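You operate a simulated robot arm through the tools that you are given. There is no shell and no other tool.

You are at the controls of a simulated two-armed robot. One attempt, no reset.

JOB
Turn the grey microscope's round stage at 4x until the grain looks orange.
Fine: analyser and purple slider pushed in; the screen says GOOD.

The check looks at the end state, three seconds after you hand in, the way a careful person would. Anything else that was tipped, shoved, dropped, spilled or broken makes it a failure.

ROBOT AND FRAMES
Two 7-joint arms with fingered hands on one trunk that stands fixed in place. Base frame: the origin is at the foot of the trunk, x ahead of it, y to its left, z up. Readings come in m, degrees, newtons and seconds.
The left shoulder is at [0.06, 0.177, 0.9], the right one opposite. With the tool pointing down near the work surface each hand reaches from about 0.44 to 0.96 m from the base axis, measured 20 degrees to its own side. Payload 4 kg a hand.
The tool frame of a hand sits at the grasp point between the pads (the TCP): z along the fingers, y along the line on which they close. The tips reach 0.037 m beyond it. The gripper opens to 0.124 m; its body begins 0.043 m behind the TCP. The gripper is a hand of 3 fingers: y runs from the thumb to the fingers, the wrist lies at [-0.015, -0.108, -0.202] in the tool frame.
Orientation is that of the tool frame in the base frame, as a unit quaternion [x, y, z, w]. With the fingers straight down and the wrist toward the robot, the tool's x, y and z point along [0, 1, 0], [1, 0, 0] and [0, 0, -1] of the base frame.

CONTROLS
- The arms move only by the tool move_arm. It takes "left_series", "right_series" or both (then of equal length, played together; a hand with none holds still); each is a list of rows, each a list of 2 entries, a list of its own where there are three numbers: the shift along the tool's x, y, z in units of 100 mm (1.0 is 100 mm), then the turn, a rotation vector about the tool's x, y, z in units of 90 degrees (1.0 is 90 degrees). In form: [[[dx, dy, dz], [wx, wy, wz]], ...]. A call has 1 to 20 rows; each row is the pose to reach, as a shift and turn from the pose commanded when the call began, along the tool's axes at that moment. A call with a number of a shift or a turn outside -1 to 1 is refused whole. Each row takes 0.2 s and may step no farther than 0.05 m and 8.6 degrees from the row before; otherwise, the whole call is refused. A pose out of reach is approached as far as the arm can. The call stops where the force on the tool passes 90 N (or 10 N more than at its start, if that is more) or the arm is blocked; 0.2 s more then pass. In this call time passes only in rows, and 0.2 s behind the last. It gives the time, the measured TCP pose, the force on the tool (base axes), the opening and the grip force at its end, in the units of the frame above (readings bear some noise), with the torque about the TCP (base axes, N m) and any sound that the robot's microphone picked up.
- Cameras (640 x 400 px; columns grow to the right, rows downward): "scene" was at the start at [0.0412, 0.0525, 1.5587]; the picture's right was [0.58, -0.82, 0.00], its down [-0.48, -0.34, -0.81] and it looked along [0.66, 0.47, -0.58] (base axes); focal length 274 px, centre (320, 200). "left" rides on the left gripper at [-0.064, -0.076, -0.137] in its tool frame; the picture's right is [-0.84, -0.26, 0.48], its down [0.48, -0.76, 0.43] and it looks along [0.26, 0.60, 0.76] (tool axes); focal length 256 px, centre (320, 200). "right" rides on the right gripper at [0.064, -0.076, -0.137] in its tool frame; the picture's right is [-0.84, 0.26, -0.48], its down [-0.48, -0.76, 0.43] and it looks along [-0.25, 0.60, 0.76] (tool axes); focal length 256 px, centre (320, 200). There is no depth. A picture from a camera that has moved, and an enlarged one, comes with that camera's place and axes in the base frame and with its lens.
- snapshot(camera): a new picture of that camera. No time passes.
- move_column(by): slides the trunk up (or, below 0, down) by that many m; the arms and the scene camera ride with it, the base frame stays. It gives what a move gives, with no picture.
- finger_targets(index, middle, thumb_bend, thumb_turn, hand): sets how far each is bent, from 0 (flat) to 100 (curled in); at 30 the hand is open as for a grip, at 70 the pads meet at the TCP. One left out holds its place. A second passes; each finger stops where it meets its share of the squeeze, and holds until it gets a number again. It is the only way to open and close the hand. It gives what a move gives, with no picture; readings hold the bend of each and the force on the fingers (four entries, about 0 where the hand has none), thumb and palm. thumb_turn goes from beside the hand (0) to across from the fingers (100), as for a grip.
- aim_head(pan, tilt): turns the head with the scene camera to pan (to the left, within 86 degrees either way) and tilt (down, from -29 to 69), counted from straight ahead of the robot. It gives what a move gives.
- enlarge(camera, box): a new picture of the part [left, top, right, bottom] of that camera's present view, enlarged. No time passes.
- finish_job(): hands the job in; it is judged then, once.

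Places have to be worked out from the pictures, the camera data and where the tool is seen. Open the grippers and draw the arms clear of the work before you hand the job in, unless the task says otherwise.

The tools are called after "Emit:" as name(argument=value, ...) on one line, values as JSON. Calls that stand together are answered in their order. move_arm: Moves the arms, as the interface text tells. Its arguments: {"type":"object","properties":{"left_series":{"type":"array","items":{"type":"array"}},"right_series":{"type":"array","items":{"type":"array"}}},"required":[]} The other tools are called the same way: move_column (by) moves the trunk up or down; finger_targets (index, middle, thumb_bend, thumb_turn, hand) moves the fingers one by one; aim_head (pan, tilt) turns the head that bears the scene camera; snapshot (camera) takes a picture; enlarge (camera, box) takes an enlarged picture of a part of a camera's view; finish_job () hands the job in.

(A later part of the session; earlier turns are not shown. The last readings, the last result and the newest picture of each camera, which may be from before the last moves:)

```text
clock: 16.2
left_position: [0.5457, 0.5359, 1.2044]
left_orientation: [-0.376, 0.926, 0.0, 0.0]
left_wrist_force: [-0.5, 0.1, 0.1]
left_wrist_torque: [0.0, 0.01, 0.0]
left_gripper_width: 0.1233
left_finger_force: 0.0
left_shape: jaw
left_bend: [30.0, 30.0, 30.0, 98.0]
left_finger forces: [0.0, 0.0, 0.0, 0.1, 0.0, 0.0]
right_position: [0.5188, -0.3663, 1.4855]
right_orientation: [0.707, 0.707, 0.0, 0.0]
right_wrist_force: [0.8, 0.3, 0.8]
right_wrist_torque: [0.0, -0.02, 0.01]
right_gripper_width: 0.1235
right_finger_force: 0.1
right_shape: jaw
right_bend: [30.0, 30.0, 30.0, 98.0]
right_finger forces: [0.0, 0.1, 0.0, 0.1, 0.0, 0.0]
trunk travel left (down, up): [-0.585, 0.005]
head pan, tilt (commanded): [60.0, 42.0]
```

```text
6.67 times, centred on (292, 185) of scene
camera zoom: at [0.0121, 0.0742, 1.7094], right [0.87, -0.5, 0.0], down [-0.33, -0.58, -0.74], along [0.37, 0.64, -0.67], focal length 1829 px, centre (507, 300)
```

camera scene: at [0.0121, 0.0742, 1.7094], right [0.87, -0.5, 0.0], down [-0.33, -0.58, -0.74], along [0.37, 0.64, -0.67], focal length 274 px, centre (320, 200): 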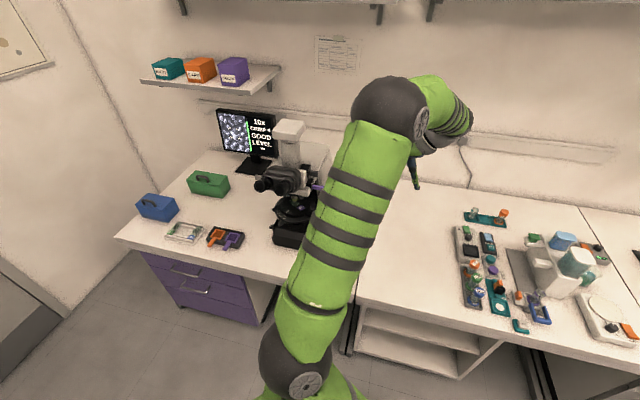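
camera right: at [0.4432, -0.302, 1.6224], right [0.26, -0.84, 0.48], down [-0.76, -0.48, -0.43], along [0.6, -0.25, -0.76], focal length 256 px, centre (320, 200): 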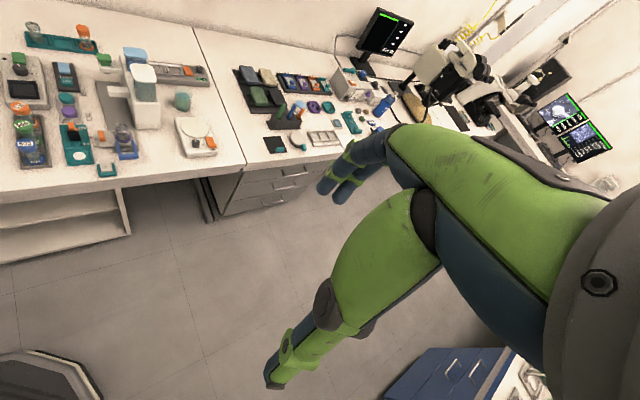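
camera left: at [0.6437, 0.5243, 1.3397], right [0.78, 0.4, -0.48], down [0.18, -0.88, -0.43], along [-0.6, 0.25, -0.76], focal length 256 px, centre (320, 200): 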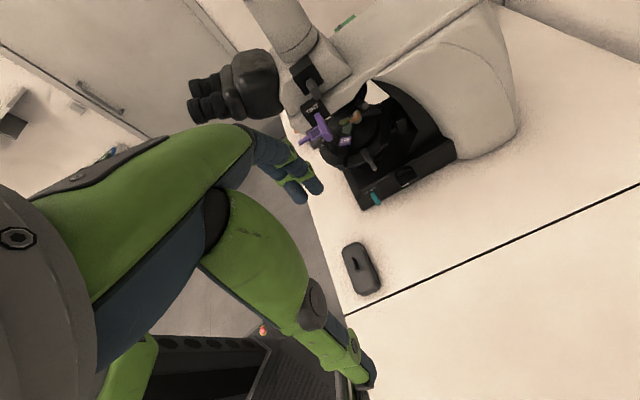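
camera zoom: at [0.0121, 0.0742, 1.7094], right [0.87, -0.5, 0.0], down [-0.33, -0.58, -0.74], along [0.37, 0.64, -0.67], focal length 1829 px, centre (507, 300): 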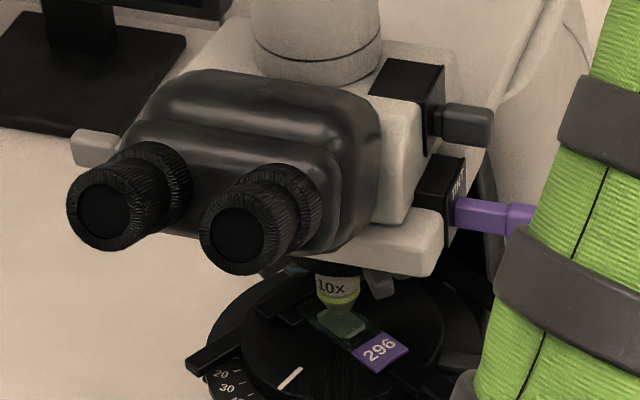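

From the two cameras: purple slider tip ≈ [0.408, 0.706, 1.088] (long neck showing, so it's out), analyser tip ≈ [0.393, 0.748, 1.128] (almost no neck, so perhaps already in), optical axis ≈ [0.331, 0.820], front-right turret tab ≈ [0.340, 0.789, 1.018]. I'll bring the backs of the fingers up to the right of the purple slider.

Emit:
move_arm(left_series=[[[-0.05, 0.15, 0.3], [0, 0, 0]], [[-0.1, 0.3, 0.6], [0, 0, 0]], [[-0.16, 0.45, 0.9], [0, 0, 0]], [[-0.214, 0.6, 0.97], [0, 0, 0]]])

Emit:
snapshot(camera="scene")

Emit:
snapshot(camera="left")

```text
clock: 17.2
left_position: [0.5205, 0.5937, 1.1081]
left_orientation: [-0.374, 0.928, 0.001, 0.0]
left_wrist_force: [-0.1, -0.1, 0.6]
left_wrist_torque: [-0.02, -0.02, -0.02]
left_gripper_width: 0.1237
left_finger_force: 0.1
left_shape: jaw
left_bend: [30.0, 30.0, 30.0, 98.0]
left_finger forces: [0.0, 0.1, 0.0, 0.0, 0.0, 0.0]
right_position: [0.5176, -0.3672, 1.4867]
right_orientation: [0.707, 0.707, 0.0, 0.0]
right_wrist_force: [-0.4, 0.9, -0.1]
right_wrist_torque: [-0.04, -0.02, 0.02]
right_gripper_width: 0.1234
right_finger_force: 0.0
right_shape: jaw
right_bend: [30.0, 30.0, 30.0, 98.0]
right_finger forces: [0.0, 0.0, 0.0, 0.1, 0.0, 0.0]
trunk travel left (down, up): [-0.585, 0.005]
head pan, tilt (commanded): [60.0, 42.0]
```

```text
taken
camera scene: at [0.0112, 0.0743, 1.7095], right [0.87, -0.5, 0.0], down [-0.33, -0.58, -0.74], along [0.37, 0.64, -0.67], focal length 274 px, centre (320, 200)
```

scene: 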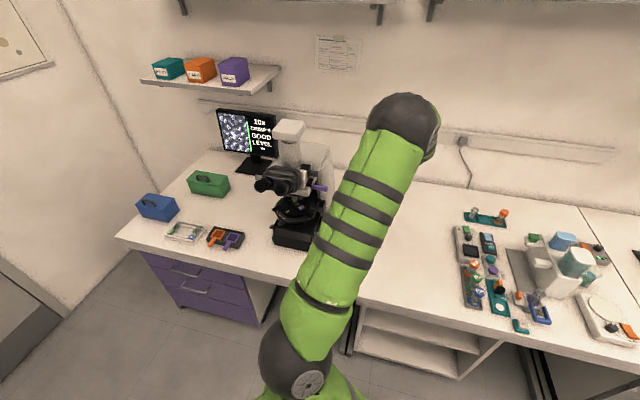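

```text
taken
camera left: at [0.618, 0.5821, 1.2428], right [0.78, 0.4, -0.48], down [0.18, -0.88, -0.43], along [-0.6, 0.25, -0.76], focal length 256 px, centre (320, 200)
```

left: 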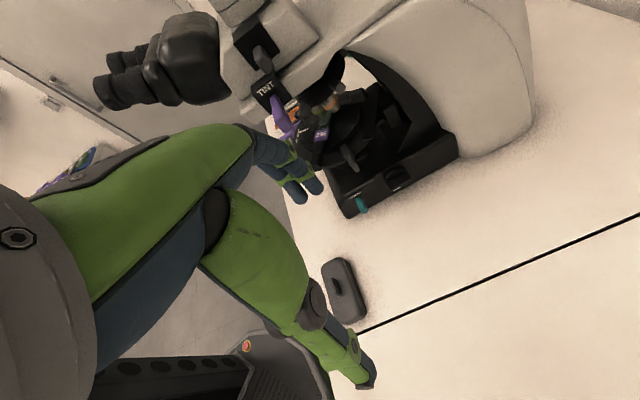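

Both views remain clear. I'll enlarge the left camera around the fingertips and the purple slider to refine alignment.

Emit:
enlarge(camera="left", box=[210, 60, 370, 210])

Emit:
enlarge(camera="left", box=[250, 70, 314, 110])

Emit:
enlarge(camera="left", box=[300, 80, 364, 120])

```text
2.67 times, centred on (290, 135) of left
camera zoom: at [0.618, 0.5821, 1.2428], right [0.78, 0.4, -0.48], down [0.18, -0.88, -0.43], along [-0.6, 0.25, -0.76], focal length 683 px, centre (400, 373)
```

zoom: 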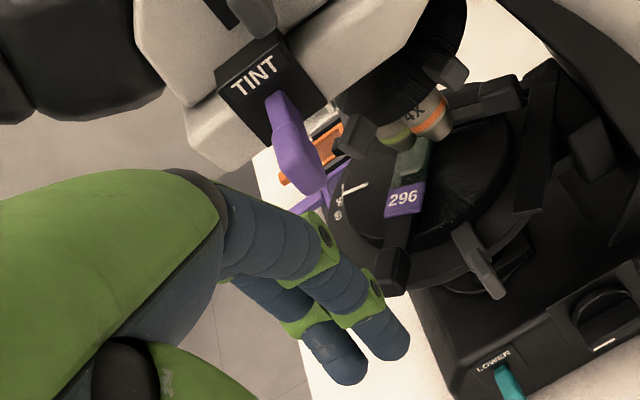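

```text
10.00 times, centred on (282, 90) of left
camera zoom: at [0.618, 0.5821, 1.2428], right [0.78, 0.4, -0.48], down [0.18, -0.88, -0.43], along [-0.6, 0.25, -0.76], focal length 2560 px, centre (700, 1300)
```

zoom: 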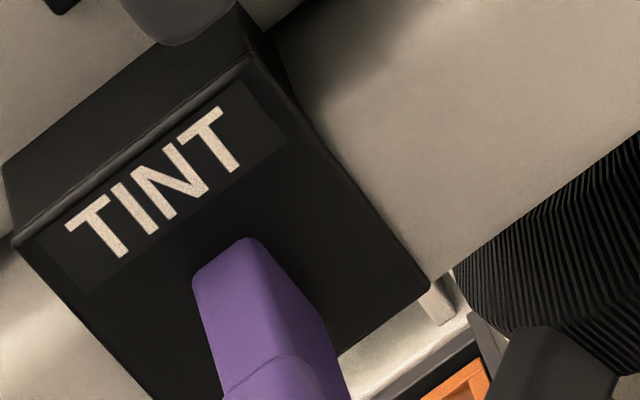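

```text
10.00 times, centred on (332, 100) of left
camera zoom: at [0.618, 0.5821, 1.2428], right [0.78, 0.4, -0.48], down [0.18, -0.88, -0.43], along [-0.6, 0.25, -0.76], focal length 2560 px, centre (200, 1200)
```

zoom: 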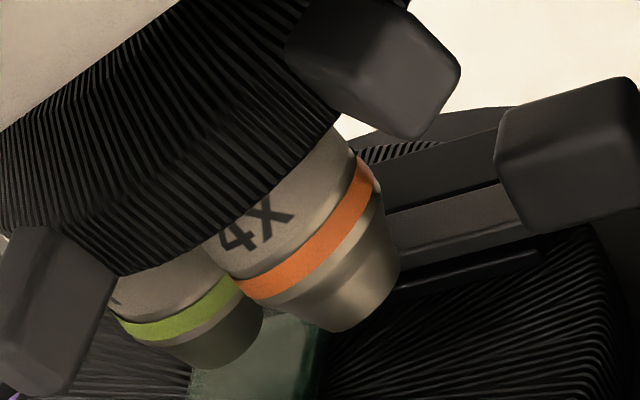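

The handle tip lies at about tool [0, 0.156, 0.02], straight ahead of the two fingers. I'll advance 0.068 m to just short of contact.

Emit:
move_arm(left_series=[[[0, 0.25, 0], [0, 0, 0]], [[0, 0.5, 0], [0, 0, 0]], [[0, 0.6, 0], [0, 0, 0]], [[0, 0.66, 0], [0, 0, 0]]])

Emit:
enlarge(camera="left", box=[210, 60, 370, 210])

Emit:
enlarge(camera="scene", box=[260, 150, 356, 210])

```text
clock: 18.2
left_position: [0.4738, 0.6413, 1.1066]
left_orientation: [-0.374, 0.927, 0.001, 0.0]
left_wrist_force: [0.2, 1.0, -0.4]
left_wrist_torque: [0.04, 0.01, 0.02]
left_gripper_width: 0.1238
left_finger_force: 0.0
left_shape: jaw
left_bend: [30.0, 30.0, 30.0, 98.0]
left_finger forces: [0.0, 0.0, 0.0, 0.1, 0.0, 0.1]
right_position: [0.5178, -0.3655, 1.4868]
right_orientation: [0.707, 0.708, 0.0, 0.0]
right_wrist_force: [0.7, 0.0, 0.2]
right_wrist_torque: [-0.02, 0.0, 0.01]
right_gripper_width: 0.1236
right_finger_force: 0.1
right_shape: jaw
right_bend: [30.0, 30.0, 30.0, 98.0]
right_finger forces: [0.1, 0.0, 0.1, 0.1, 0.1, 0.0]
trunk travel left (down, up): [-0.585, 0.005]
head pan, tilt (commanded): [60.0, 42.0]
```

```text
2.67 times, centred on (290, 135) of left
camera zoom: at [0.5719, 0.6296, 1.2429], right [0.78, 0.4, -0.48], down [0.18, -0.88, -0.43], along [-0.6, 0.25, -0.76], focal length 683 px, centre (400, 373)
```

zoom: 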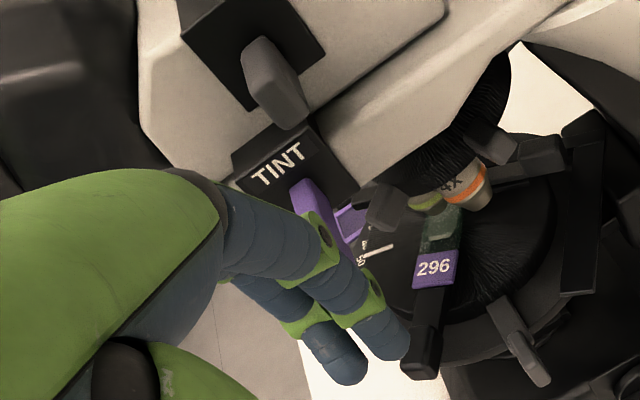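

```text
6.67 times, centred on (308, 180) of scene
camera zoom: at [0.0116, 0.0741, 1.7095], right [0.87, -0.5, 0.0], down [-0.33, -0.58, -0.74], along [0.37, 0.64, -0.67], focal length 1829 px, centre (400, 333)
```

zoom: 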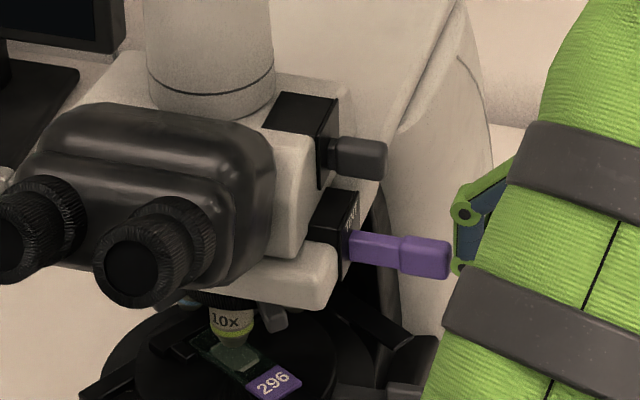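

The finger joints are a few mm from the purple tip. I'll advance gently in 3 mm rows and watch the force.

Emit:
move_arm(left_series=[[[0, 0.03, 0], [0, 0, 0]], [[0, 0.06, 0], [0, 0, 0]], [[0, 0.09, 0], [0, 0, 0]], [[0, 0.12, 0], [0, 0, 0]], [[0, 0.15, 0], [0, 0, 0]]])

Emit:
enlarge(camera="scene", box=[260, 150, 356, 210])

```text
clock: 19.4
left_position: [0.4615, 0.6528, 1.1082]
left_orientation: [-0.375, 0.927, 0.0, 0.0]
left_wrist_force: [0.5, -0.4, -0.6]
left_wrist_torque: [0.02, 0.03, 0.02]
left_gripper_width: 0.1236
left_finger_force: 0.1
left_shape: jaw
left_bend: [30.0, 30.0, 30.0, 98.0]
left_finger forces: [0.0, 0.4, 0.0, 0.1, 0.0, 0.0]
right_position: [0.5173, -0.3657, 1.4847]
right_orientation: [0.707, 0.707, -0.001, 0.0]
right_wrist_force: [0.2, -0.7, 0.1]
right_wrist_torque: [-0.01, 0.01, -0.01]
right_gripper_width: 0.1238
right_finger_force: 0.0
right_shape: jaw
right_bend: [30.0, 30.0, 30.0, 98.0]
right_finger forces: [0.1, 0.1, 0.0, 0.0, 0.0, 0.1]
trunk travel left (down, up): [-0.585, 0.005]
head pan, tilt (commanded): [60.0, 42.0]
```

```text
6.67 times, centred on (308, 180) of scene
camera zoom: at [0.0116, 0.0741, 1.7095], right [0.87, -0.5, 0.0], down [-0.33, -0.58, -0.74], along [0.37, 0.64, -0.67], focal length 1829 px, centre (400, 333)
```

zoom: 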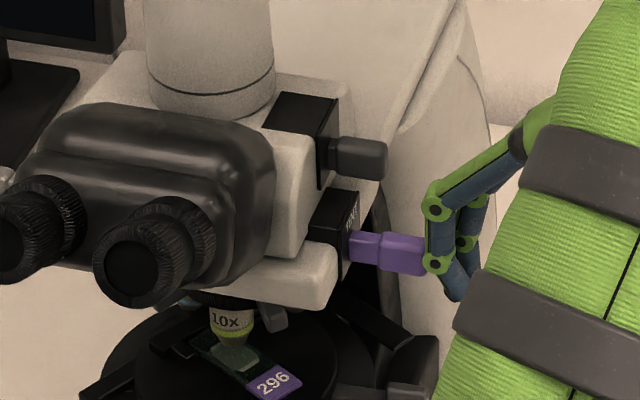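

The purple slider is sliding in under very light force; about half the neck is left. I'll continue in small steps.

Emit:
move_arm(left_series=[[[0, 0.03, 0], [0, 0, 0]], [[0, 0.06, 0], [0, 0, 0]], [[0, 0.09, 0], [0, 0, 0]]])

Emit:
enlarge(camera="scene", box=[260, 150, 356, 210])

Emit:
enlarge(camera="scene", box=[210, 100, 290, 160])

```text
clock: 20.2
left_position: [0.4562, 0.6592, 1.1081]
left_orientation: [-0.375, 0.927, 0.0, 0.0]
left_wrist_force: [0.3, 0.3, -0.4]
left_wrist_torque: [-0.02, -0.01, 0.03]
left_gripper_width: 0.1237
left_finger_force: 0.1
left_shape: jaw
left_bend: [30.0, 30.0, 30.0, 98.0]
left_finger forces: [0.0, 0.1, 0.1, 0.1, 0.0, 0.1]
right_position: [0.5192, -0.3661, 1.4857]
right_orientation: [0.707, 0.707, 0.001, 0.0]
right_wrist_force: [-0.5, 0.4, 0.0]
right_wrist_torque: [-0.02, 0.0, 0.0]
right_gripper_width: 0.1235
right_finger_force: 0.1
right_shape: jaw
right_bend: [30.0, 30.0, 30.0, 98.0]
right_finger forces: [0.0, 0.1, 0.1, 0.0, 0.0, 0.0]
trunk travel left (down, up): [-0.585, 0.005]
head pan, tilt (commanded): [60.0, 42.0]
```

```text
6.67 times, centred on (308, 180) of scene
camera zoom: at [0.0115, 0.0742, 1.7094], right [0.87, -0.5, 0.0], down [-0.33, -0.58, -0.74], along [0.37, 0.64, -0.67], focal length 1829 px, centre (400, 333)
```

zoom: 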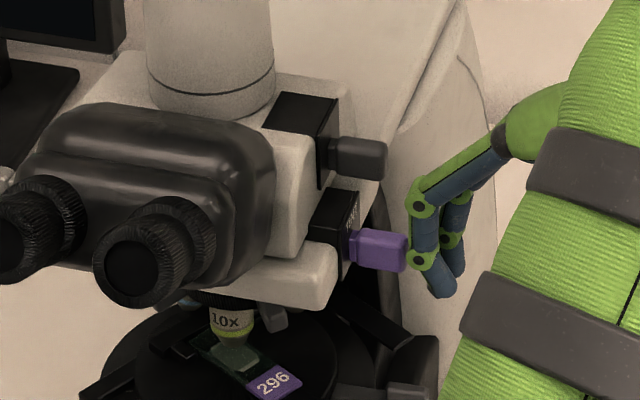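

```text
6.67 times, centred on (250, 130) of scene
camera zoom: at [0.0115, 0.0742, 1.7094], right [0.87, -0.5, 0.0], down [-0.33, -0.58, -0.74], along [0.37, 0.64, -0.67], focal length 1829 px, centre (787, 667)
```

zoom: 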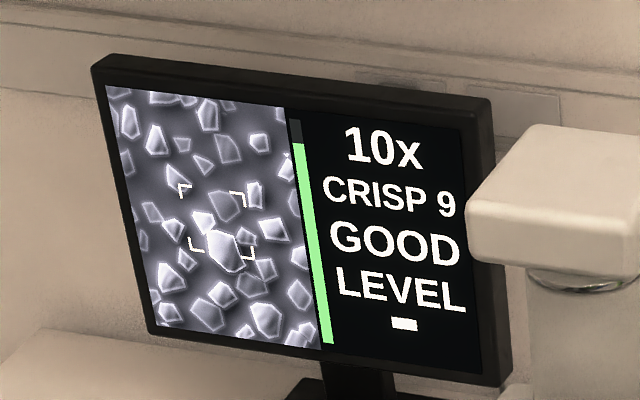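

The purple slider looks fully in now, with the finger just off its tip, but the screen picture is still grey. I'll zoom on both sliders to compare their necks.

Emit:
enlarge(camera="scene", box=[295, 160, 335, 195])

Emit:
enlarge(camera="left", box=[230, 50, 330, 130])

Emit:
enlarge(camera="left", box=[300, 80, 460, 220])

```text
11.43 times, centred on (315, 178) of scene
camera zoom: at [0.0115, 0.0742, 1.7094], right [0.87, -0.5, 0.0], down [-0.33, -0.58, -0.74], along [0.37, 0.64, -0.67], focal length 3135 px, centre (377, 457)
```

zoom: 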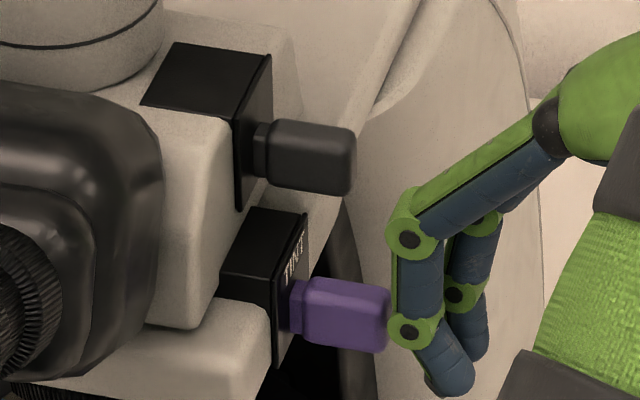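

```text
5.00 times, centred on (280, 90) of left
camera zoom: at [0.5548, 0.6465, 1.2433], right [0.78, 0.4, -0.48], down [0.18, -0.88, -0.43], along [-0.6, 0.25, -0.76], focal length 1280 px, centre (520, 750)
```

zoom: 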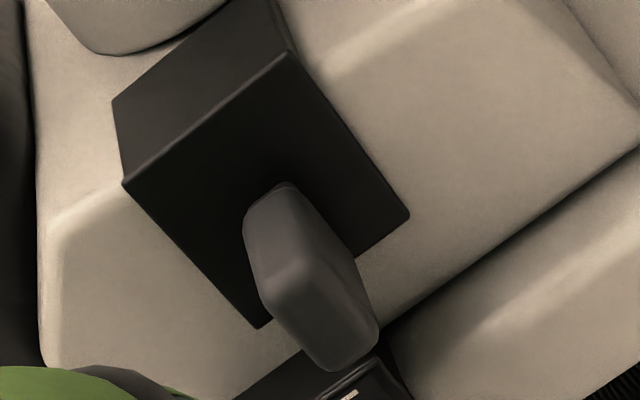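

```text
2.86 times, centred on (380, 150) of left
camera zoom: at [0.5548, 0.6465, 1.2433], right [0.78, 0.4, -0.48], down [0.18, -0.88, -0.43], along [-0.6, 0.25, -0.76], focal length 731 px, centre (149, 343)
```

zoom: 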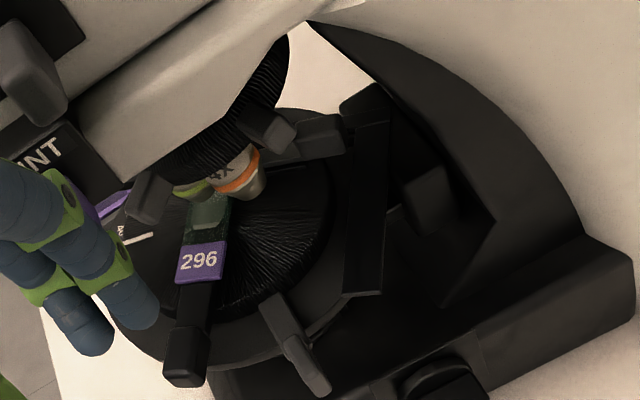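

Both necks look equally short now, so both seem pushed in. I'll check the cream knob on the head's left side and the LOWER slider as well.

Emit:
enlarge(camera="scene", box=[244, 160, 284, 200])

Emit:
enlarge(camera="left", box=[380, 190, 480, 260])

Emit:
enlarge(camera="scene", box=[260, 195, 340, 250])

```text
10.00 times, centred on (264, 180) of scene
camera zoom: at [0.0115, 0.0742, 1.7094], right [0.87, -0.5, 0.0], down [-0.33, -0.58, -0.74], along [0.37, 0.64, -0.67], focal length 2744 px, centre (880, 400)
```

zoom: 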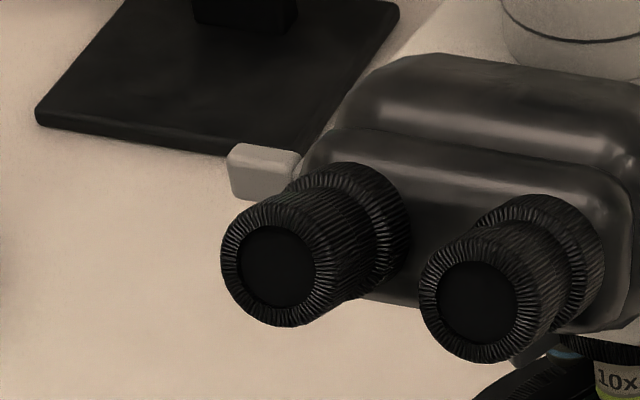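

```text
5.71 times, centred on (430, 225) of left
camera zoom: at [0.5548, 0.6465, 1.2433], right [0.78, 0.4, -0.48], down [0.18, -0.88, -0.43], along [-0.6, 0.25, -0.76], focal length 1463 px, centre (-309, 57)
```

zoom: 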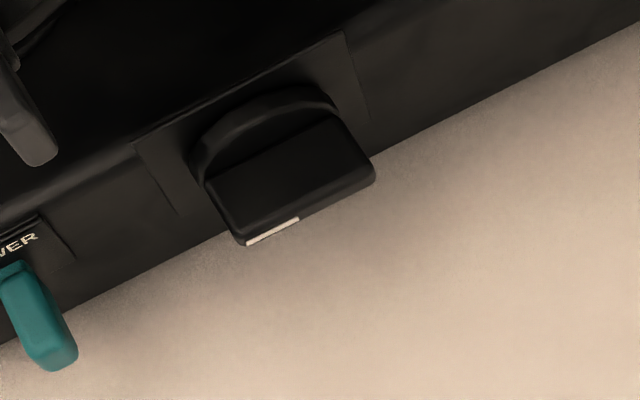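

```text
7.27 times, centred on (300, 222) of scene
camera zoom: at [0.0115, 0.0742, 1.7094], right [0.87, -0.5, 0.0], down [-0.33, -0.58, -0.74], along [0.37, 0.64, -0.67], focal length 1995 px, centre (466, 36)
```

zoom: 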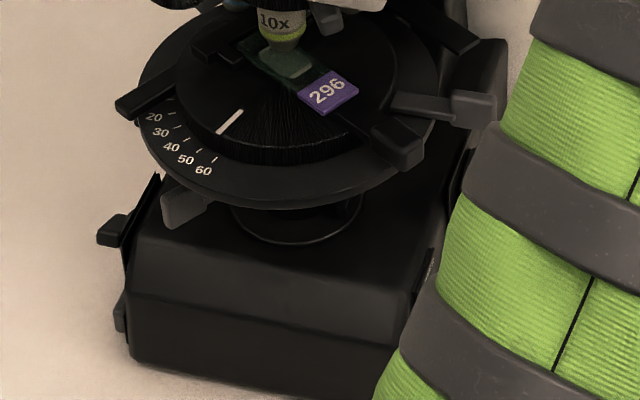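

An unlabelled grey slider sits above TINT; I'll test whether it is fully home by giving it a gentle push. First back off 1 cm, raise 4 cm and shift 1.6 cm toward the back.

Emit:
move_arm(left_series=[[[0, -0.12, 0], [0, 0, 0]], [[-0.08, -0.12, -0.2], [0, 0, 0]], [[-0.16, -0.12, -0.4], [0, 0, 0]], [[-0.16, 0.0, -0.4], [0, 0, 0]]])

Emit:
enlarge(camera="scene", box=[295, 160, 335, 195])

Emit:
enlarge(camera="left", box=[210, 60, 370, 210])

```text
clock: 21.2
left_position: [0.4672, 0.6686, 1.1481]
left_orientation: [-0.374, 0.928, 0.0, 0.0]
left_wrist_force: [-1.3, 0.8, 0.0]
left_wrist_torque: [-0.03, 0.0, 0.03]
left_gripper_width: 0.1237
left_finger_force: 0.1
left_shape: jaw
left_bend: [30.0, 30.0, 30.0, 98.0]
left_finger forces: [0.0, 0.0, 0.1, 0.0, 0.0, 0.0]
right_position: [0.5178, -0.365, 1.4865]
right_orientation: [0.707, 0.707, 0.0, 0.0]
right_wrist_force: [-0.3, 0.6, 0.3]
right_wrist_torque: [0.0, 0.01, -0.02]
right_gripper_width: 0.1238
right_finger_force: 0.1
right_shape: jaw
right_bend: [30.0, 30.0, 30.0, 98.0]
right_finger forces: [0.0, 0.0, 0.1, 0.0, 0.0, 0.0]
trunk travel left (down, up): [-0.585, 0.005]
head pan, tilt (commanded): [60.0, 42.0]
```

```text
11.43 times, centred on (315, 178) of scene
camera zoom: at [0.0111, 0.0747, 1.7094], right [0.87, -0.5, 0.0], down [-0.33, -0.58, -0.74], along [0.37, 0.64, -0.67], focal length 3135 px, centre (377, 457)
```

zoom: 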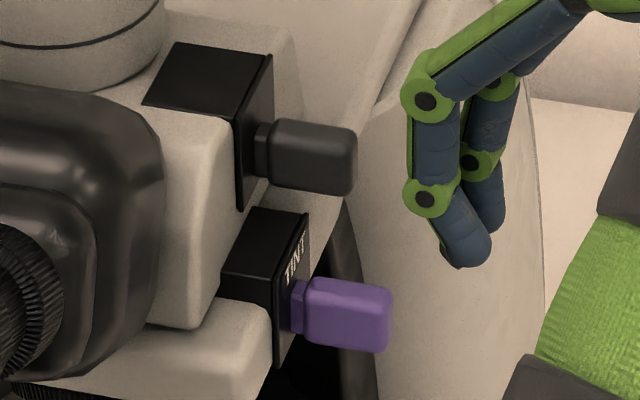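

```text
2.67 times, centred on (290, 135) of left
camera zoom: at [0.5657, 0.6574, 1.2829], right [0.78, 0.4, -0.48], down [0.18, -0.88, -0.43], along [-0.6, 0.25, -0.76], focal length 683 px, centre (400, 373)
```

zoom: 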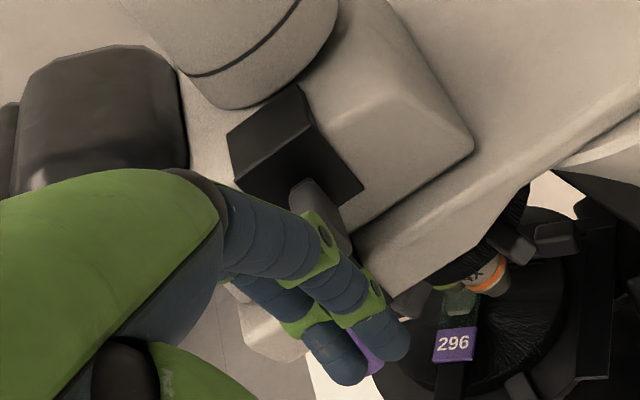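

Fingers are level with the grey grip, about 15 mm off its end. I advance gently to contact and 2 mm beyond.

Emit:
move_arm(left_series=[[[0, 0.05, 0], [0, 0, 0]], [[0, 0.1, 0], [0, 0, 0]], [[0, 0.13, 0], [0, 0, 0]], [[0, 0.15, 0], [0, 0, 0]], [[0, 0.17, 0], [0, 0, 0]]])

Emit:
enlarge(camera="scene", box=[295, 160, 335, 195])

```text
clock: 22.4
left_position: [0.4564, 0.6821, 1.1479]
left_orientation: [-0.375, 0.927, 0.0, 0.0]
left_wrist_force: [0.0, 0.6, 0.6]
left_wrist_torque: [-0.03, 0.03, 0.0]
left_gripper_width: 0.1236
left_finger_force: 0.1
left_shape: jaw
left_bend: [30.0, 30.0, 30.0, 98.0]
left_finger forces: [0.1, 0.1, 0.0, 0.0, 0.0, 0.0]
right_position: [0.5181, -0.3658, 1.4863]
right_orientation: [0.707, 0.707, 0.0, 0.0]
right_wrist_force: [0.4, -0.6, 0.2]
right_wrist_torque: [-0.03, -0.01, -0.01]
right_gripper_width: 0.1235
right_finger_force: 0.1
right_shape: jaw
right_bend: [30.0, 30.0, 30.0, 98.0]
right_finger forces: [0.1, 0.1, 0.1, 0.1, 0.0, 0.1]
trunk travel left (down, up): [-0.585, 0.005]
head pan, tilt (commanded): [60.0, 42.0]
```

```text
11.43 times, centred on (315, 178) of scene
camera zoom: at [0.0115, 0.0742, 1.7094], right [0.87, -0.5, 0.0], down [-0.33, -0.58, -0.74], along [0.37, 0.64, -0.67], focal length 3135 px, centre (377, 457)
```

zoom: 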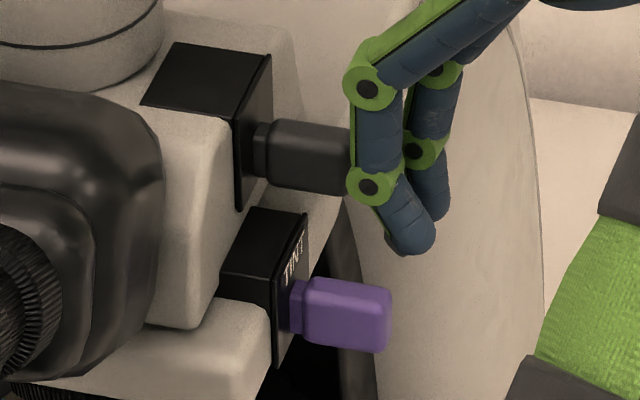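

No force yet; the finger is touching or nearly so. I'll push another few mm.

Emit:
move_arm(left_series=[[[0, 0.02, 0], [0, 0, 0]], [[0, 0.04, 0], [0, 0, 0]]])

Emit:
enlarge(camera="scene", box=[295, 160, 335, 195])

Emit:
enlarge(camera="left", box=[240, 60, 360, 180])

```text
clock: 23.0
left_position: [0.4523, 0.6846, 1.1473]
left_orientation: [-0.373, 0.928, 0.0, 0.0]
left_wrist_force: [0.5, -1.4, 0.6]
left_wrist_torque: [0.02, 0.02, 0.04]
left_gripper_width: 0.1237
left_finger_force: 0.2
left_shape: jaw
left_bend: [30.0, 30.0, 30.0, 98.0]
left_finger forces: [0.0, 1.5, 0.0, 0.0, 0.1, 0.0]
right_position: [0.519, -0.3662, 1.4865]
right_orientation: [0.707, 0.707, 0.0, -0.001]
right_wrist_force: [0.2, 0.3, 0.6]
right_wrist_torque: [-0.02, 0.02, 0.01]
right_gripper_width: 0.1236
right_finger_force: 0.1
right_shape: jaw
right_bend: [30.0, 30.0, 30.0, 98.0]
right_finger forces: [0.1, 0.0, 0.0, 0.1, 0.1, 0.0]
trunk travel left (down, up): [-0.585, 0.005]
head pan, tilt (commanded): [60.0, 42.0]
```

```text
11.43 times, centred on (315, 178) of scene
camera zoom: at [0.0117, 0.0738, 1.7095], right [0.87, -0.5, 0.0], down [-0.33, -0.58, -0.74], along [0.37, 0.64, -0.67], focal length 3135 px, centre (377, 457)
```

zoom: 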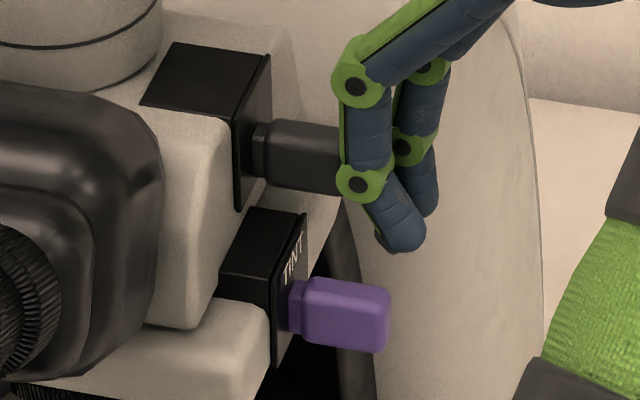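

```text
3.33 times, centred on (300, 120) of left
camera zoom: at [0.5517, 0.6728, 1.2837], right [0.78, 0.4, -0.48], down [0.18, -0.88, -0.43], along [-0.6, 0.25, -0.76], focal length 853 px, centre (387, 467)
```

zoom: 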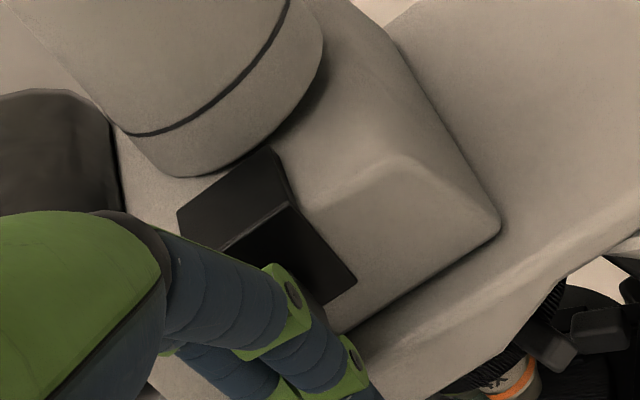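

The finger now presses the grey grip with about 1.5 N and it hasn't moved, unlike the purple one. I'll try 2 mm more to make sure.

Emit:
move_arm(left_series=[[[0, 0.01, 0], [0, 0, 0]], [[0, 0.02, 0], [0, 0, 0]]])

Emit:
enlarge(camera="scene", box=[210, 100, 340, 200])

```text
clock: 23.6
left_position: [0.4511, 0.6863, 1.1485]
left_orientation: [-0.374, 0.928, 0.0, -0.001]
left_wrist_force: [0.6, -4.0, 0.1]
left_wrist_torque: [-0.01, 0.08, 0.12]
left_gripper_width: 0.123
left_finger_force: 0.2
left_shape: jaw
left_bend: [30.0, 31.0, 30.0, 98.0]
left_finger forces: [0.0, 3.6, 0.0, 0.1, 0.0, 0.0]
right_position: [0.5184, -0.3668, 1.4858]
right_orientation: [0.707, 0.707, -0.001, 0.0]
right_wrist_force: [0.1, 0.0, -0.3]
right_wrist_torque: [0.01, 0.0, -0.01]
right_gripper_width: 0.1238
right_finger_force: 0.0
right_shape: jaw
right_bend: [30.0, 30.0, 30.0, 98.0]
right_finger forces: [0.0, 0.1, 0.0, 0.1, 0.0, 0.0]
trunk travel left (down, up): [-0.585, 0.005]
head pan, tilt (commanded): [60.0, 42.0]
```

```text
4.00 times, centred on (275, 150) of scene
camera zoom: at [0.0117, 0.0736, 1.7095], right [0.87, -0.5, 0.0], down [-0.33, -0.58, -0.74], along [0.37, 0.64, -0.67], focal length 1097 px, centre (500, 400)
```

zoom: 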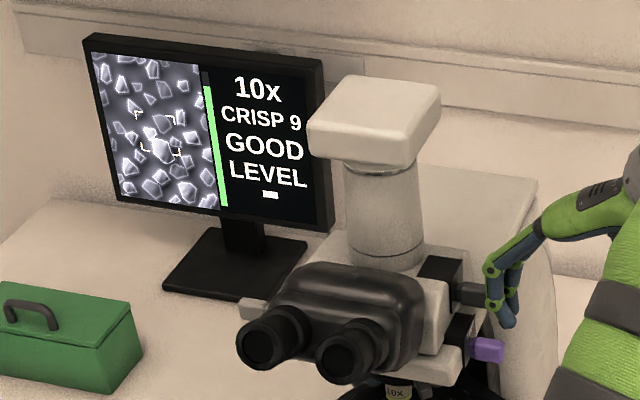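

4 N against the grey slider and it doesn't budge, so it is already home. I back the hand away to open space and try a pointing-finger shape (index straight, middle and thumb curled) for the turret.

Emit:
move_arm(left_series=[[[0, -0.2, 0], [0, 0, 0]], [[0, -0.5, 0], [0, 0, 0]], [[0, -0.8, -0.1], [0, 0, 0]], [[0, -1.0, -0.2], [0, 0, 0]]])

Emit:
finger_targets(hand="left", index=0, middle=100, thumb_bend=100)

Emit:
snapshot(camera="left")

Emit:
snapshot(camera="scene")

```text
clock: 24.6
left_position: [0.5212, 0.6131, 1.1678]
left_orientation: [-0.375, 0.927, 0.0, 0.0]
left_wrist_force: [-0.9, -0.4, 0.4]
left_wrist_torque: [-0.03, 0.04, 0.01]
left_gripper_width: 0.1235
left_finger_force: 0.2
left_shape: jaw
left_bend: [30.0, 30.0, 30.0, 98.0]
left_finger forces: [0.0, 0.1, 0.0, 0.0, 0.0, 0.0]
right_position: [0.5181, -0.3657, 1.4866]
right_orientation: [0.707, 0.707, 0.0, 0.0]
right_wrist_force: [-0.7, 0.1, -0.4]
right_wrist_torque: [0.02, -0.01, 0.0]
right_gripper_width: 0.1238
right_finger_force: 0.2
right_shape: jaw
right_bend: [30.0, 30.0, 30.0, 98.0]
right_finger forces: [0.0, 0.0, 0.0, 0.0, 0.1, 0.0]
trunk travel left (down, up): [-0.585, 0.005]
head pan, tilt (commanded): [60.0, 42.0]
```

```text
clock: 25.6
left_position: [0.5213, 0.615, 1.168]
left_orientation: [-0.374, 0.927, 0.0, 0.001]
left_wrist_force: [0.2, -0.4, 0.3]
left_wrist_torque: [-0.01, -0.04, -0.01]
left_gripper_width: 0.0444
left_finger_force: 0.1
left_shape: fingers
left_bend: [0.0, 100.0, 100.0, 98.0]
left_finger forces: [0.0, 0.0, 0.1, 0.1, 0.0, 0.1]
right_position: [0.5185, -0.3659, 1.486]
right_orientation: [0.707, 0.707, 0.0, 0.0]
right_wrist_force: [-0.3, -0.2, 0.5]
right_wrist_torque: [-0.02, 0.0, 0.0]
right_gripper_width: 0.1236
right_finger_force: 0.1
right_shape: jaw
right_bend: [30.0, 30.0, 30.0, 98.0]
right_finger forces: [0.0, 0.1, 0.0, 0.0, 0.0, 0.0]
trunk travel left (down, up): [-0.585, 0.005]
head pan, tilt (commanded): [60.0, 42.0]
```

```text
taken
camera left: at [0.6194, 0.6023, 1.3029], right [0.78, 0.4, -0.48], down [0.18, -0.88, -0.43], along [-0.6, 0.25, -0.76], focal length 256 px, centre (320, 200)
```

left: 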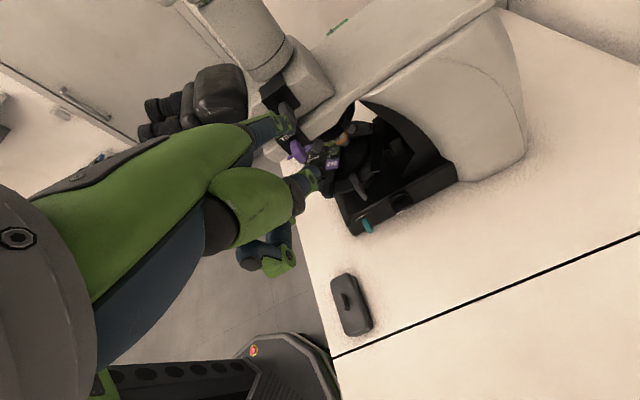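

```text
taken
camera scene: at [0.0116, 0.0742, 1.7094], right [0.87, -0.5, 0.0], down [-0.33, -0.58, -0.74], along [0.37, 0.64, -0.67], focal length 274 px, centre (320, 200)
```

scene: 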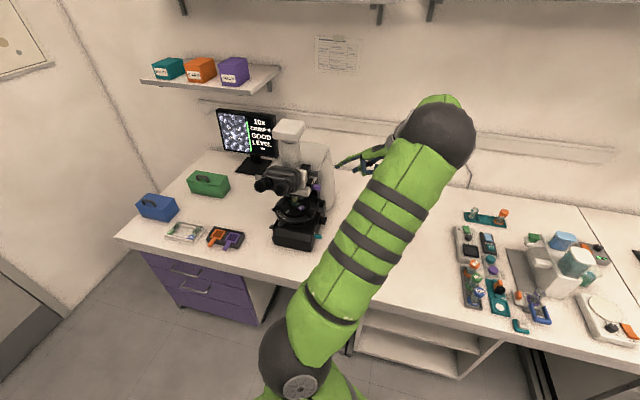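

Emit:
enlarge(camera="scene", box=[310, 120, 406, 180])

Emit:
enlarge(camera="left", box=[190, 80, 350, 280])

```text
6.67 times, centred on (358, 150) of scene
camera zoom: at [0.0116, 0.0742, 1.7094], right [0.87, -0.5, 0.0], down [-0.33, -0.58, -0.74], along [0.37, 0.64, -0.67], focal length 1829 px, centre (67, 533)
```

zoom: 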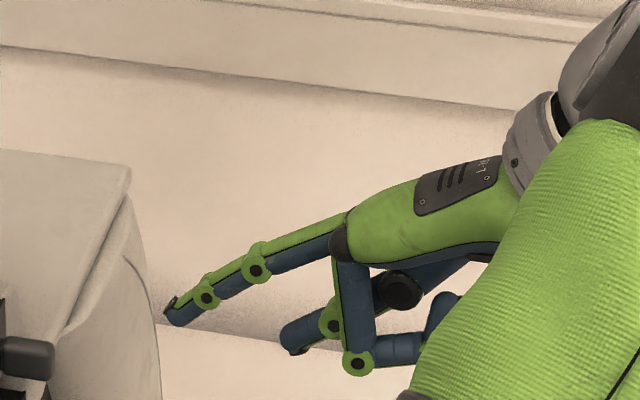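

```text
2.00 times, centred on (270, 180) of left
camera zoom: at [0.6194, 0.6023, 1.3029], right [0.78, 0.4, -0.48], down [0.18, -0.88, -0.43], along [-0.6, 0.25, -0.76], focal length 512 px, centre (420, 240)
```

zoom: 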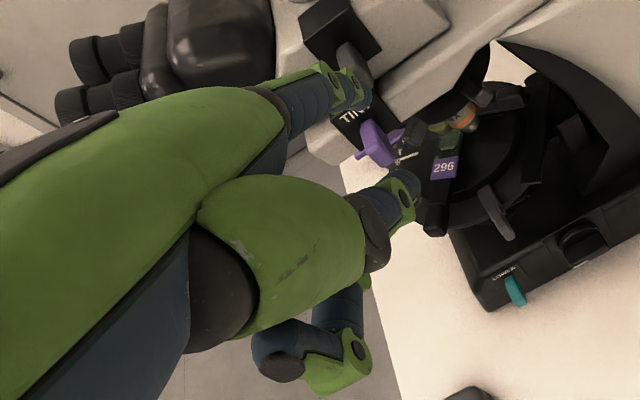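

The straight index points about 31° below horizontal with its tip at tool ≈ [-0.01, 0.125, 0.006]; the curled thumb still sticks forward below it. I'll try turning the thumb to the side.

Emit:
finger_targets(hand="left", thumb_turn=0, thumb_bend=100)

Emit:
enlarge(camera="scene", box=[310, 120, 406, 180])

Emit:
enlarge(camera="left", box=[190, 80, 350, 280])

```text
clock: 26.6
left_position: [0.5217, 0.6149, 1.1665]
left_orientation: [-0.374, 0.928, 0.0, 0.0]
left_wrist_force: [0.0, -0.4, -0.1]
left_wrist_torque: [0.02, 0.0, 0.01]
left_gripper_width: 0.0578
left_finger_force: 0.1
left_shape: fingers
left_bend: [0.0, 100.0, 100.0, 0.0]
left_finger forces: [0.1, 0.1, 0.0, 0.1, 0.1, 0.0]
right_position: [0.5179, -0.3655, 1.4861]
right_orientation: [0.707, 0.707, 0.001, 0.0]
right_wrist_force: [0.5, -0.7, 0.7]
right_wrist_torque: [0.0, -0.02, -0.04]
right_gripper_width: 0.1233
right_finger_force: 0.1
right_shape: jaw
right_bend: [30.0, 30.0, 30.0, 98.0]
right_finger forces: [0.1, 0.0, 0.0, 0.0, 0.0, 0.0]
trunk travel left (down, up): [-0.585, 0.005]
head pan, tilt (commanded): [60.0, 42.0]
```

```text
6.67 times, centred on (358, 150) of scene
camera zoom: at [0.0116, 0.0741, 1.7095], right [0.87, -0.5, 0.0], down [-0.33, -0.58, -0.74], along [0.37, 0.64, -0.67], focal length 1829 px, centre (67, 533)
```

zoom: 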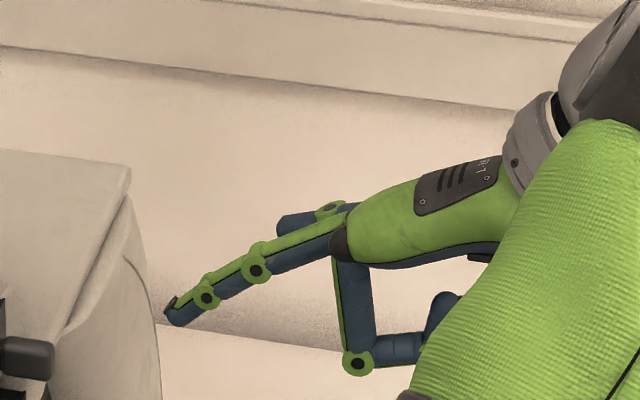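

```text
2.00 times, centred on (270, 180) of left
camera zoom: at [0.6194, 0.6023, 1.3029], right [0.78, 0.4, -0.48], down [0.18, -0.88, -0.43], along [-0.6, 0.25, -0.76], focal length 512 px, centre (420, 240)
```

zoom: 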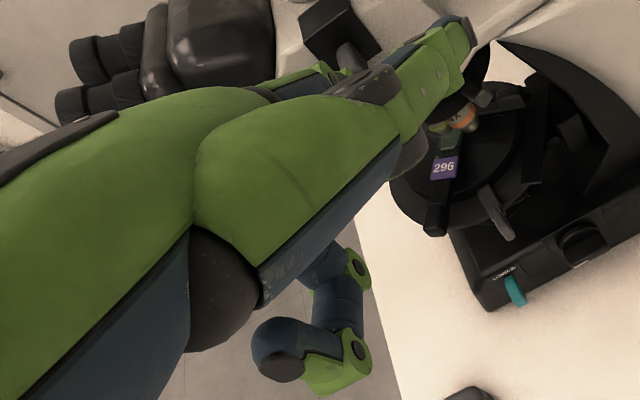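

Turning the thumb aside blocks the camera view and would be near the TINT slider. I'll instead keep the thumb in its open grip position, straighten the index only and raise the middle finger partly.

Emit:
finger_targets(hand="left", thumb_bend=30, thumb_turn=98, index=0, middle=18)

Emit:
enlarge(camera="scene", box=[310, 120, 406, 180])

Emit:
enlarge(camera="left", box=[190, 80, 350, 280])

```text
clock: 27.6
left_position: [0.5198, 0.6134, 1.1678]
left_orientation: [-0.373, 0.928, 0.001, 0.0]
left_wrist_force: [0.3, -0.1, -0.3]
left_wrist_torque: [0.04, 0.0, -0.02]
left_gripper_width: 0.1775
left_finger_force: 0.1
left_shape: fingers
left_bend: [0.0, 18.0, 30.0, 96.0]
left_finger forces: [0.0, 0.1, 0.0, 0.1, 0.0, 0.0]
right_position: [0.5179, -0.3672, 1.4854]
right_orientation: [0.707, 0.707, 0.0, 0.0]
right_wrist_force: [0.7, -0.1, -0.4]
right_wrist_torque: [0.02, -0.04, 0.02]
right_gripper_width: 0.1235
right_finger_force: 0.1
right_shape: jaw
right_bend: [30.0, 30.0, 30.0, 98.0]
right_finger forces: [0.0, 0.0, 0.0, 0.0, 0.0, 0.0]
trunk travel left (down, up): [-0.585, 0.005]
head pan, tilt (commanded): [60.0, 42.0]
```

```text
6.67 times, centred on (358, 150) of scene
camera zoom: at [0.0116, 0.0741, 1.7095], right [0.87, -0.5, 0.0], down [-0.33, -0.58, -0.74], along [0.37, 0.64, -0.67], focal length 1829 px, centre (67, 533)
```

zoom: 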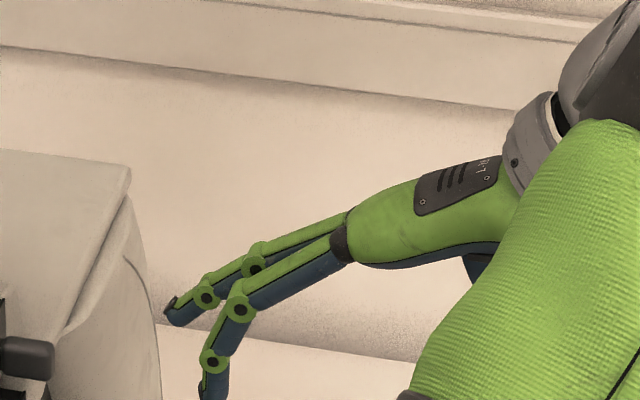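

```text
2.00 times, centred on (270, 180) of left
camera zoom: at [0.6194, 0.6023, 1.3029], right [0.78, 0.4, -0.48], down [0.18, -0.88, -0.43], along [-0.6, 0.25, -0.76], focal length 512 px, centre (420, 240)
```

zoom: 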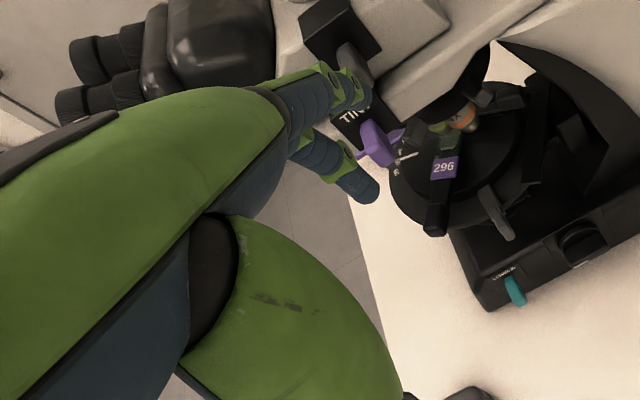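

Index tip is clear of the rest of the hand now. I'll turn the hand 22° so the index points toward azimuth 112° and place it at a standoff right-front of the turret, still high.

Emit:
move_arm(left_series=[[[0.28, 0.04, 0], [0, 0, 0.08]], [[0.57, 0.08, 0], [0, 0, 0.16]], [[0.85, 0.127, 0], [0, 0, 0.244]]])

Emit:
move_arm(left_series=[[[0, 0, 0.25], [0, 0, 0]], [[0, 0, 0.5], [0, 0, 0]], [[0, 0, 0.75], [0, 0, 0]]])

Emit:
enlarge(camera="scene", box=[250, 140, 378, 220])

Emit:
snapshot(camera="left")

```text
clock: 28.4
left_position: [0.4503, 0.5629, 1.1677]
left_orientation: [-0.189, 0.982, 0.0, 0.0]
left_wrist_force: [0.6, -0.4, -0.2]
left_wrist_torque: [0.03, -0.01, 0.0]
left_gripper_width: 0.1775
left_finger_force: 0.1
left_shape: fingers
left_bend: [0.0, 18.0, 30.0, 96.0]
left_finger forces: [0.1, 0.1, 0.0, 0.0, 0.0, 0.1]
right_position: [0.5168, -0.367, 1.4869]
right_orientation: [0.707, 0.707, 0.001, 0.001]
right_wrist_force: [-0.3, -0.5, 0.0]
right_wrist_torque: [0.01, 0.0, 0.03]
right_gripper_width: 0.1236
right_finger_force: 0.1
right_shape: jaw
right_bend: [30.0, 30.0, 30.0, 98.0]
right_finger forces: [0.1, 0.0, 0.0, 0.0, 0.0, 0.1]
trunk travel left (down, up): [-0.585, 0.005]
head pan, tilt (commanded): [60.0, 42.0]
```

```text
clock: 29.2
left_position: [0.4516, 0.5653, 1.0926]
left_orientation: [-0.192, 0.981, 0.0, 0.0]
left_wrist_force: [0.3, 0.1, -0.6]
left_wrist_torque: [-0.02, 0.0, 0.0]
left_gripper_width: 0.1776
left_finger_force: 0.1
left_shape: fingers
left_bend: [0.0, 18.0, 30.0, 96.0]
left_finger forces: [0.1, 0.0, 0.1, 0.0, 0.0, 0.0]
right_position: [0.5188, -0.3647, 1.4863]
right_orientation: [0.707, 0.707, -0.001, 0.0]
right_wrist_force: [0.4, -0.2, -0.5]
right_wrist_torque: [0.01, -0.01, 0.0]
right_gripper_width: 0.1235
right_finger_force: 0.1
right_shape: jaw
right_bend: [30.0, 30.0, 30.0, 98.0]
right_finger forces: [0.0, 0.1, 0.1, 0.0, 0.0, 0.0]
trunk travel left (down, up): [-0.585, 0.005]
head pan, tilt (commanded): [60.0, 42.0]
```

```text
5.00 times, centred on (314, 180) of scene
camera zoom: at [0.0122, 0.0739, 1.7095], right [0.87, -0.5, 0.0], down [-0.33, -0.58, -0.74], along [0.37, 0.64, -0.67], focal length 1372 px, centre (350, 300)
```

zoom: 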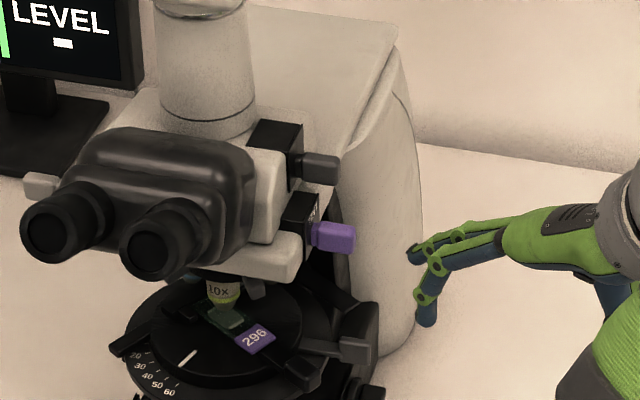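

```text
taken
camera left: at [0.5392, 0.5171, 1.2279], right [0.87, 0.08, -0.48], down [-0.16, -0.89, -0.43], along [-0.46, 0.46, -0.76], focal length 256 px, centre (320, 200)
```

left: 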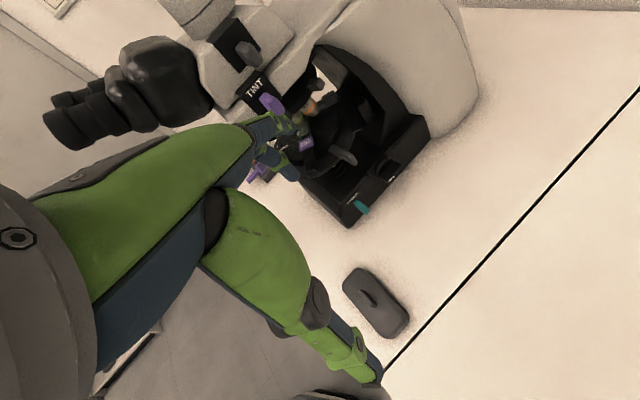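

The projected index-tip model matches the picture (tip ≈ [0.414, 0.685, 1.087]). I descend so the tip is at z ≈ 1.012, then slide inward toward the right side of the front-right tab.

Emit:
move_arm(left_series=[[[0, 0, 0.25], [0, 0, 0]], [[0, 0, 0.5], [0, 0, 0]], [[0, 0, 0.745], [0, 0, 0]]])

Emit:
enlarge(camera="scene", box=[250, 160, 378, 240])

Emit:
enlarge(camera="left", box=[220, 60, 380, 200])

```text
clock: 30.0
left_position: [0.4518, 0.5631, 1.0164]
left_orientation: [-0.191, 0.982, 0.001, 0.0]
left_wrist_force: [-0.8, 0.7, 0.0]
left_wrist_torque: [-0.06, -0.01, 0.03]
left_gripper_width: 0.1774
left_finger_force: 0.0
left_shape: fingers
left_bend: [0.0, 18.0, 30.0, 96.0]
left_finger forces: [0.1, 0.0, 0.0, 0.0, 0.0, 0.0]
right_position: [0.5186, -0.3656, 1.4854]
right_orientation: [0.707, 0.707, -0.001, -0.001]
right_wrist_force: [-0.5, -0.6, 0.1]
right_wrist_torque: [-0.01, 0.04, 0.01]
right_gripper_width: 0.1237
right_finger_force: 0.1
right_shape: jaw
right_bend: [30.0, 30.0, 30.0, 98.0]
right_finger forces: [0.0, 0.0, 0.1, 0.0, 0.0, 0.0]
trunk travel left (down, up): [-0.585, 0.005]
head pan, tilt (commanded): [60.0, 42.0]
```

```text
5.00 times, centred on (314, 200) of scene
camera zoom: at [0.0124, 0.0742, 1.7095], right [0.87, -0.5, 0.0], down [-0.33, -0.58, -0.74], along [0.37, 0.64, -0.67], focal length 1372 px, centre (350, 200)
```

zoom: 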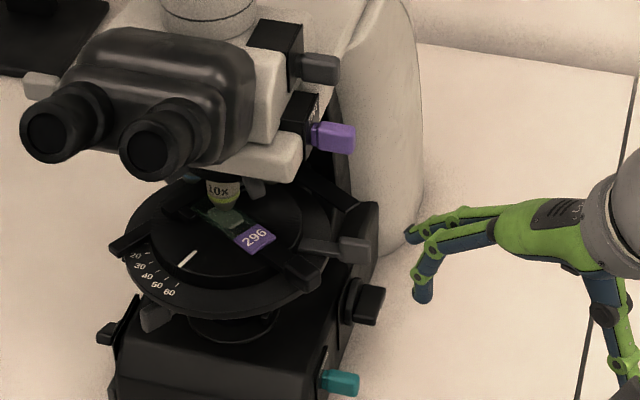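

```text
2.86 times, centred on (300, 130) of left
camera zoom: at [0.539, 0.5162, 1.152], right [0.87, 0.08, -0.48], down [-0.16, -0.89, -0.43], along [-0.46, 0.46, -0.76], focal length 731 px, centre (377, 400)
```

zoom: 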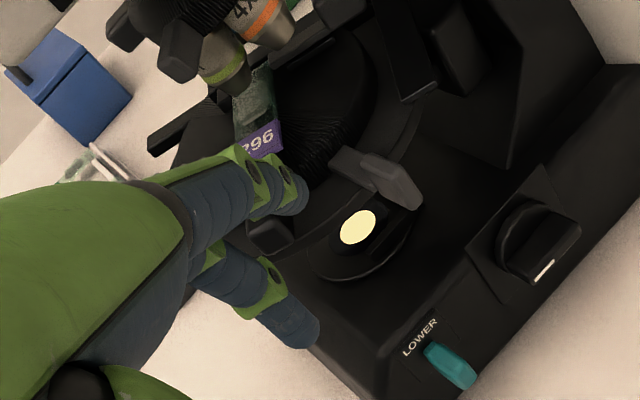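

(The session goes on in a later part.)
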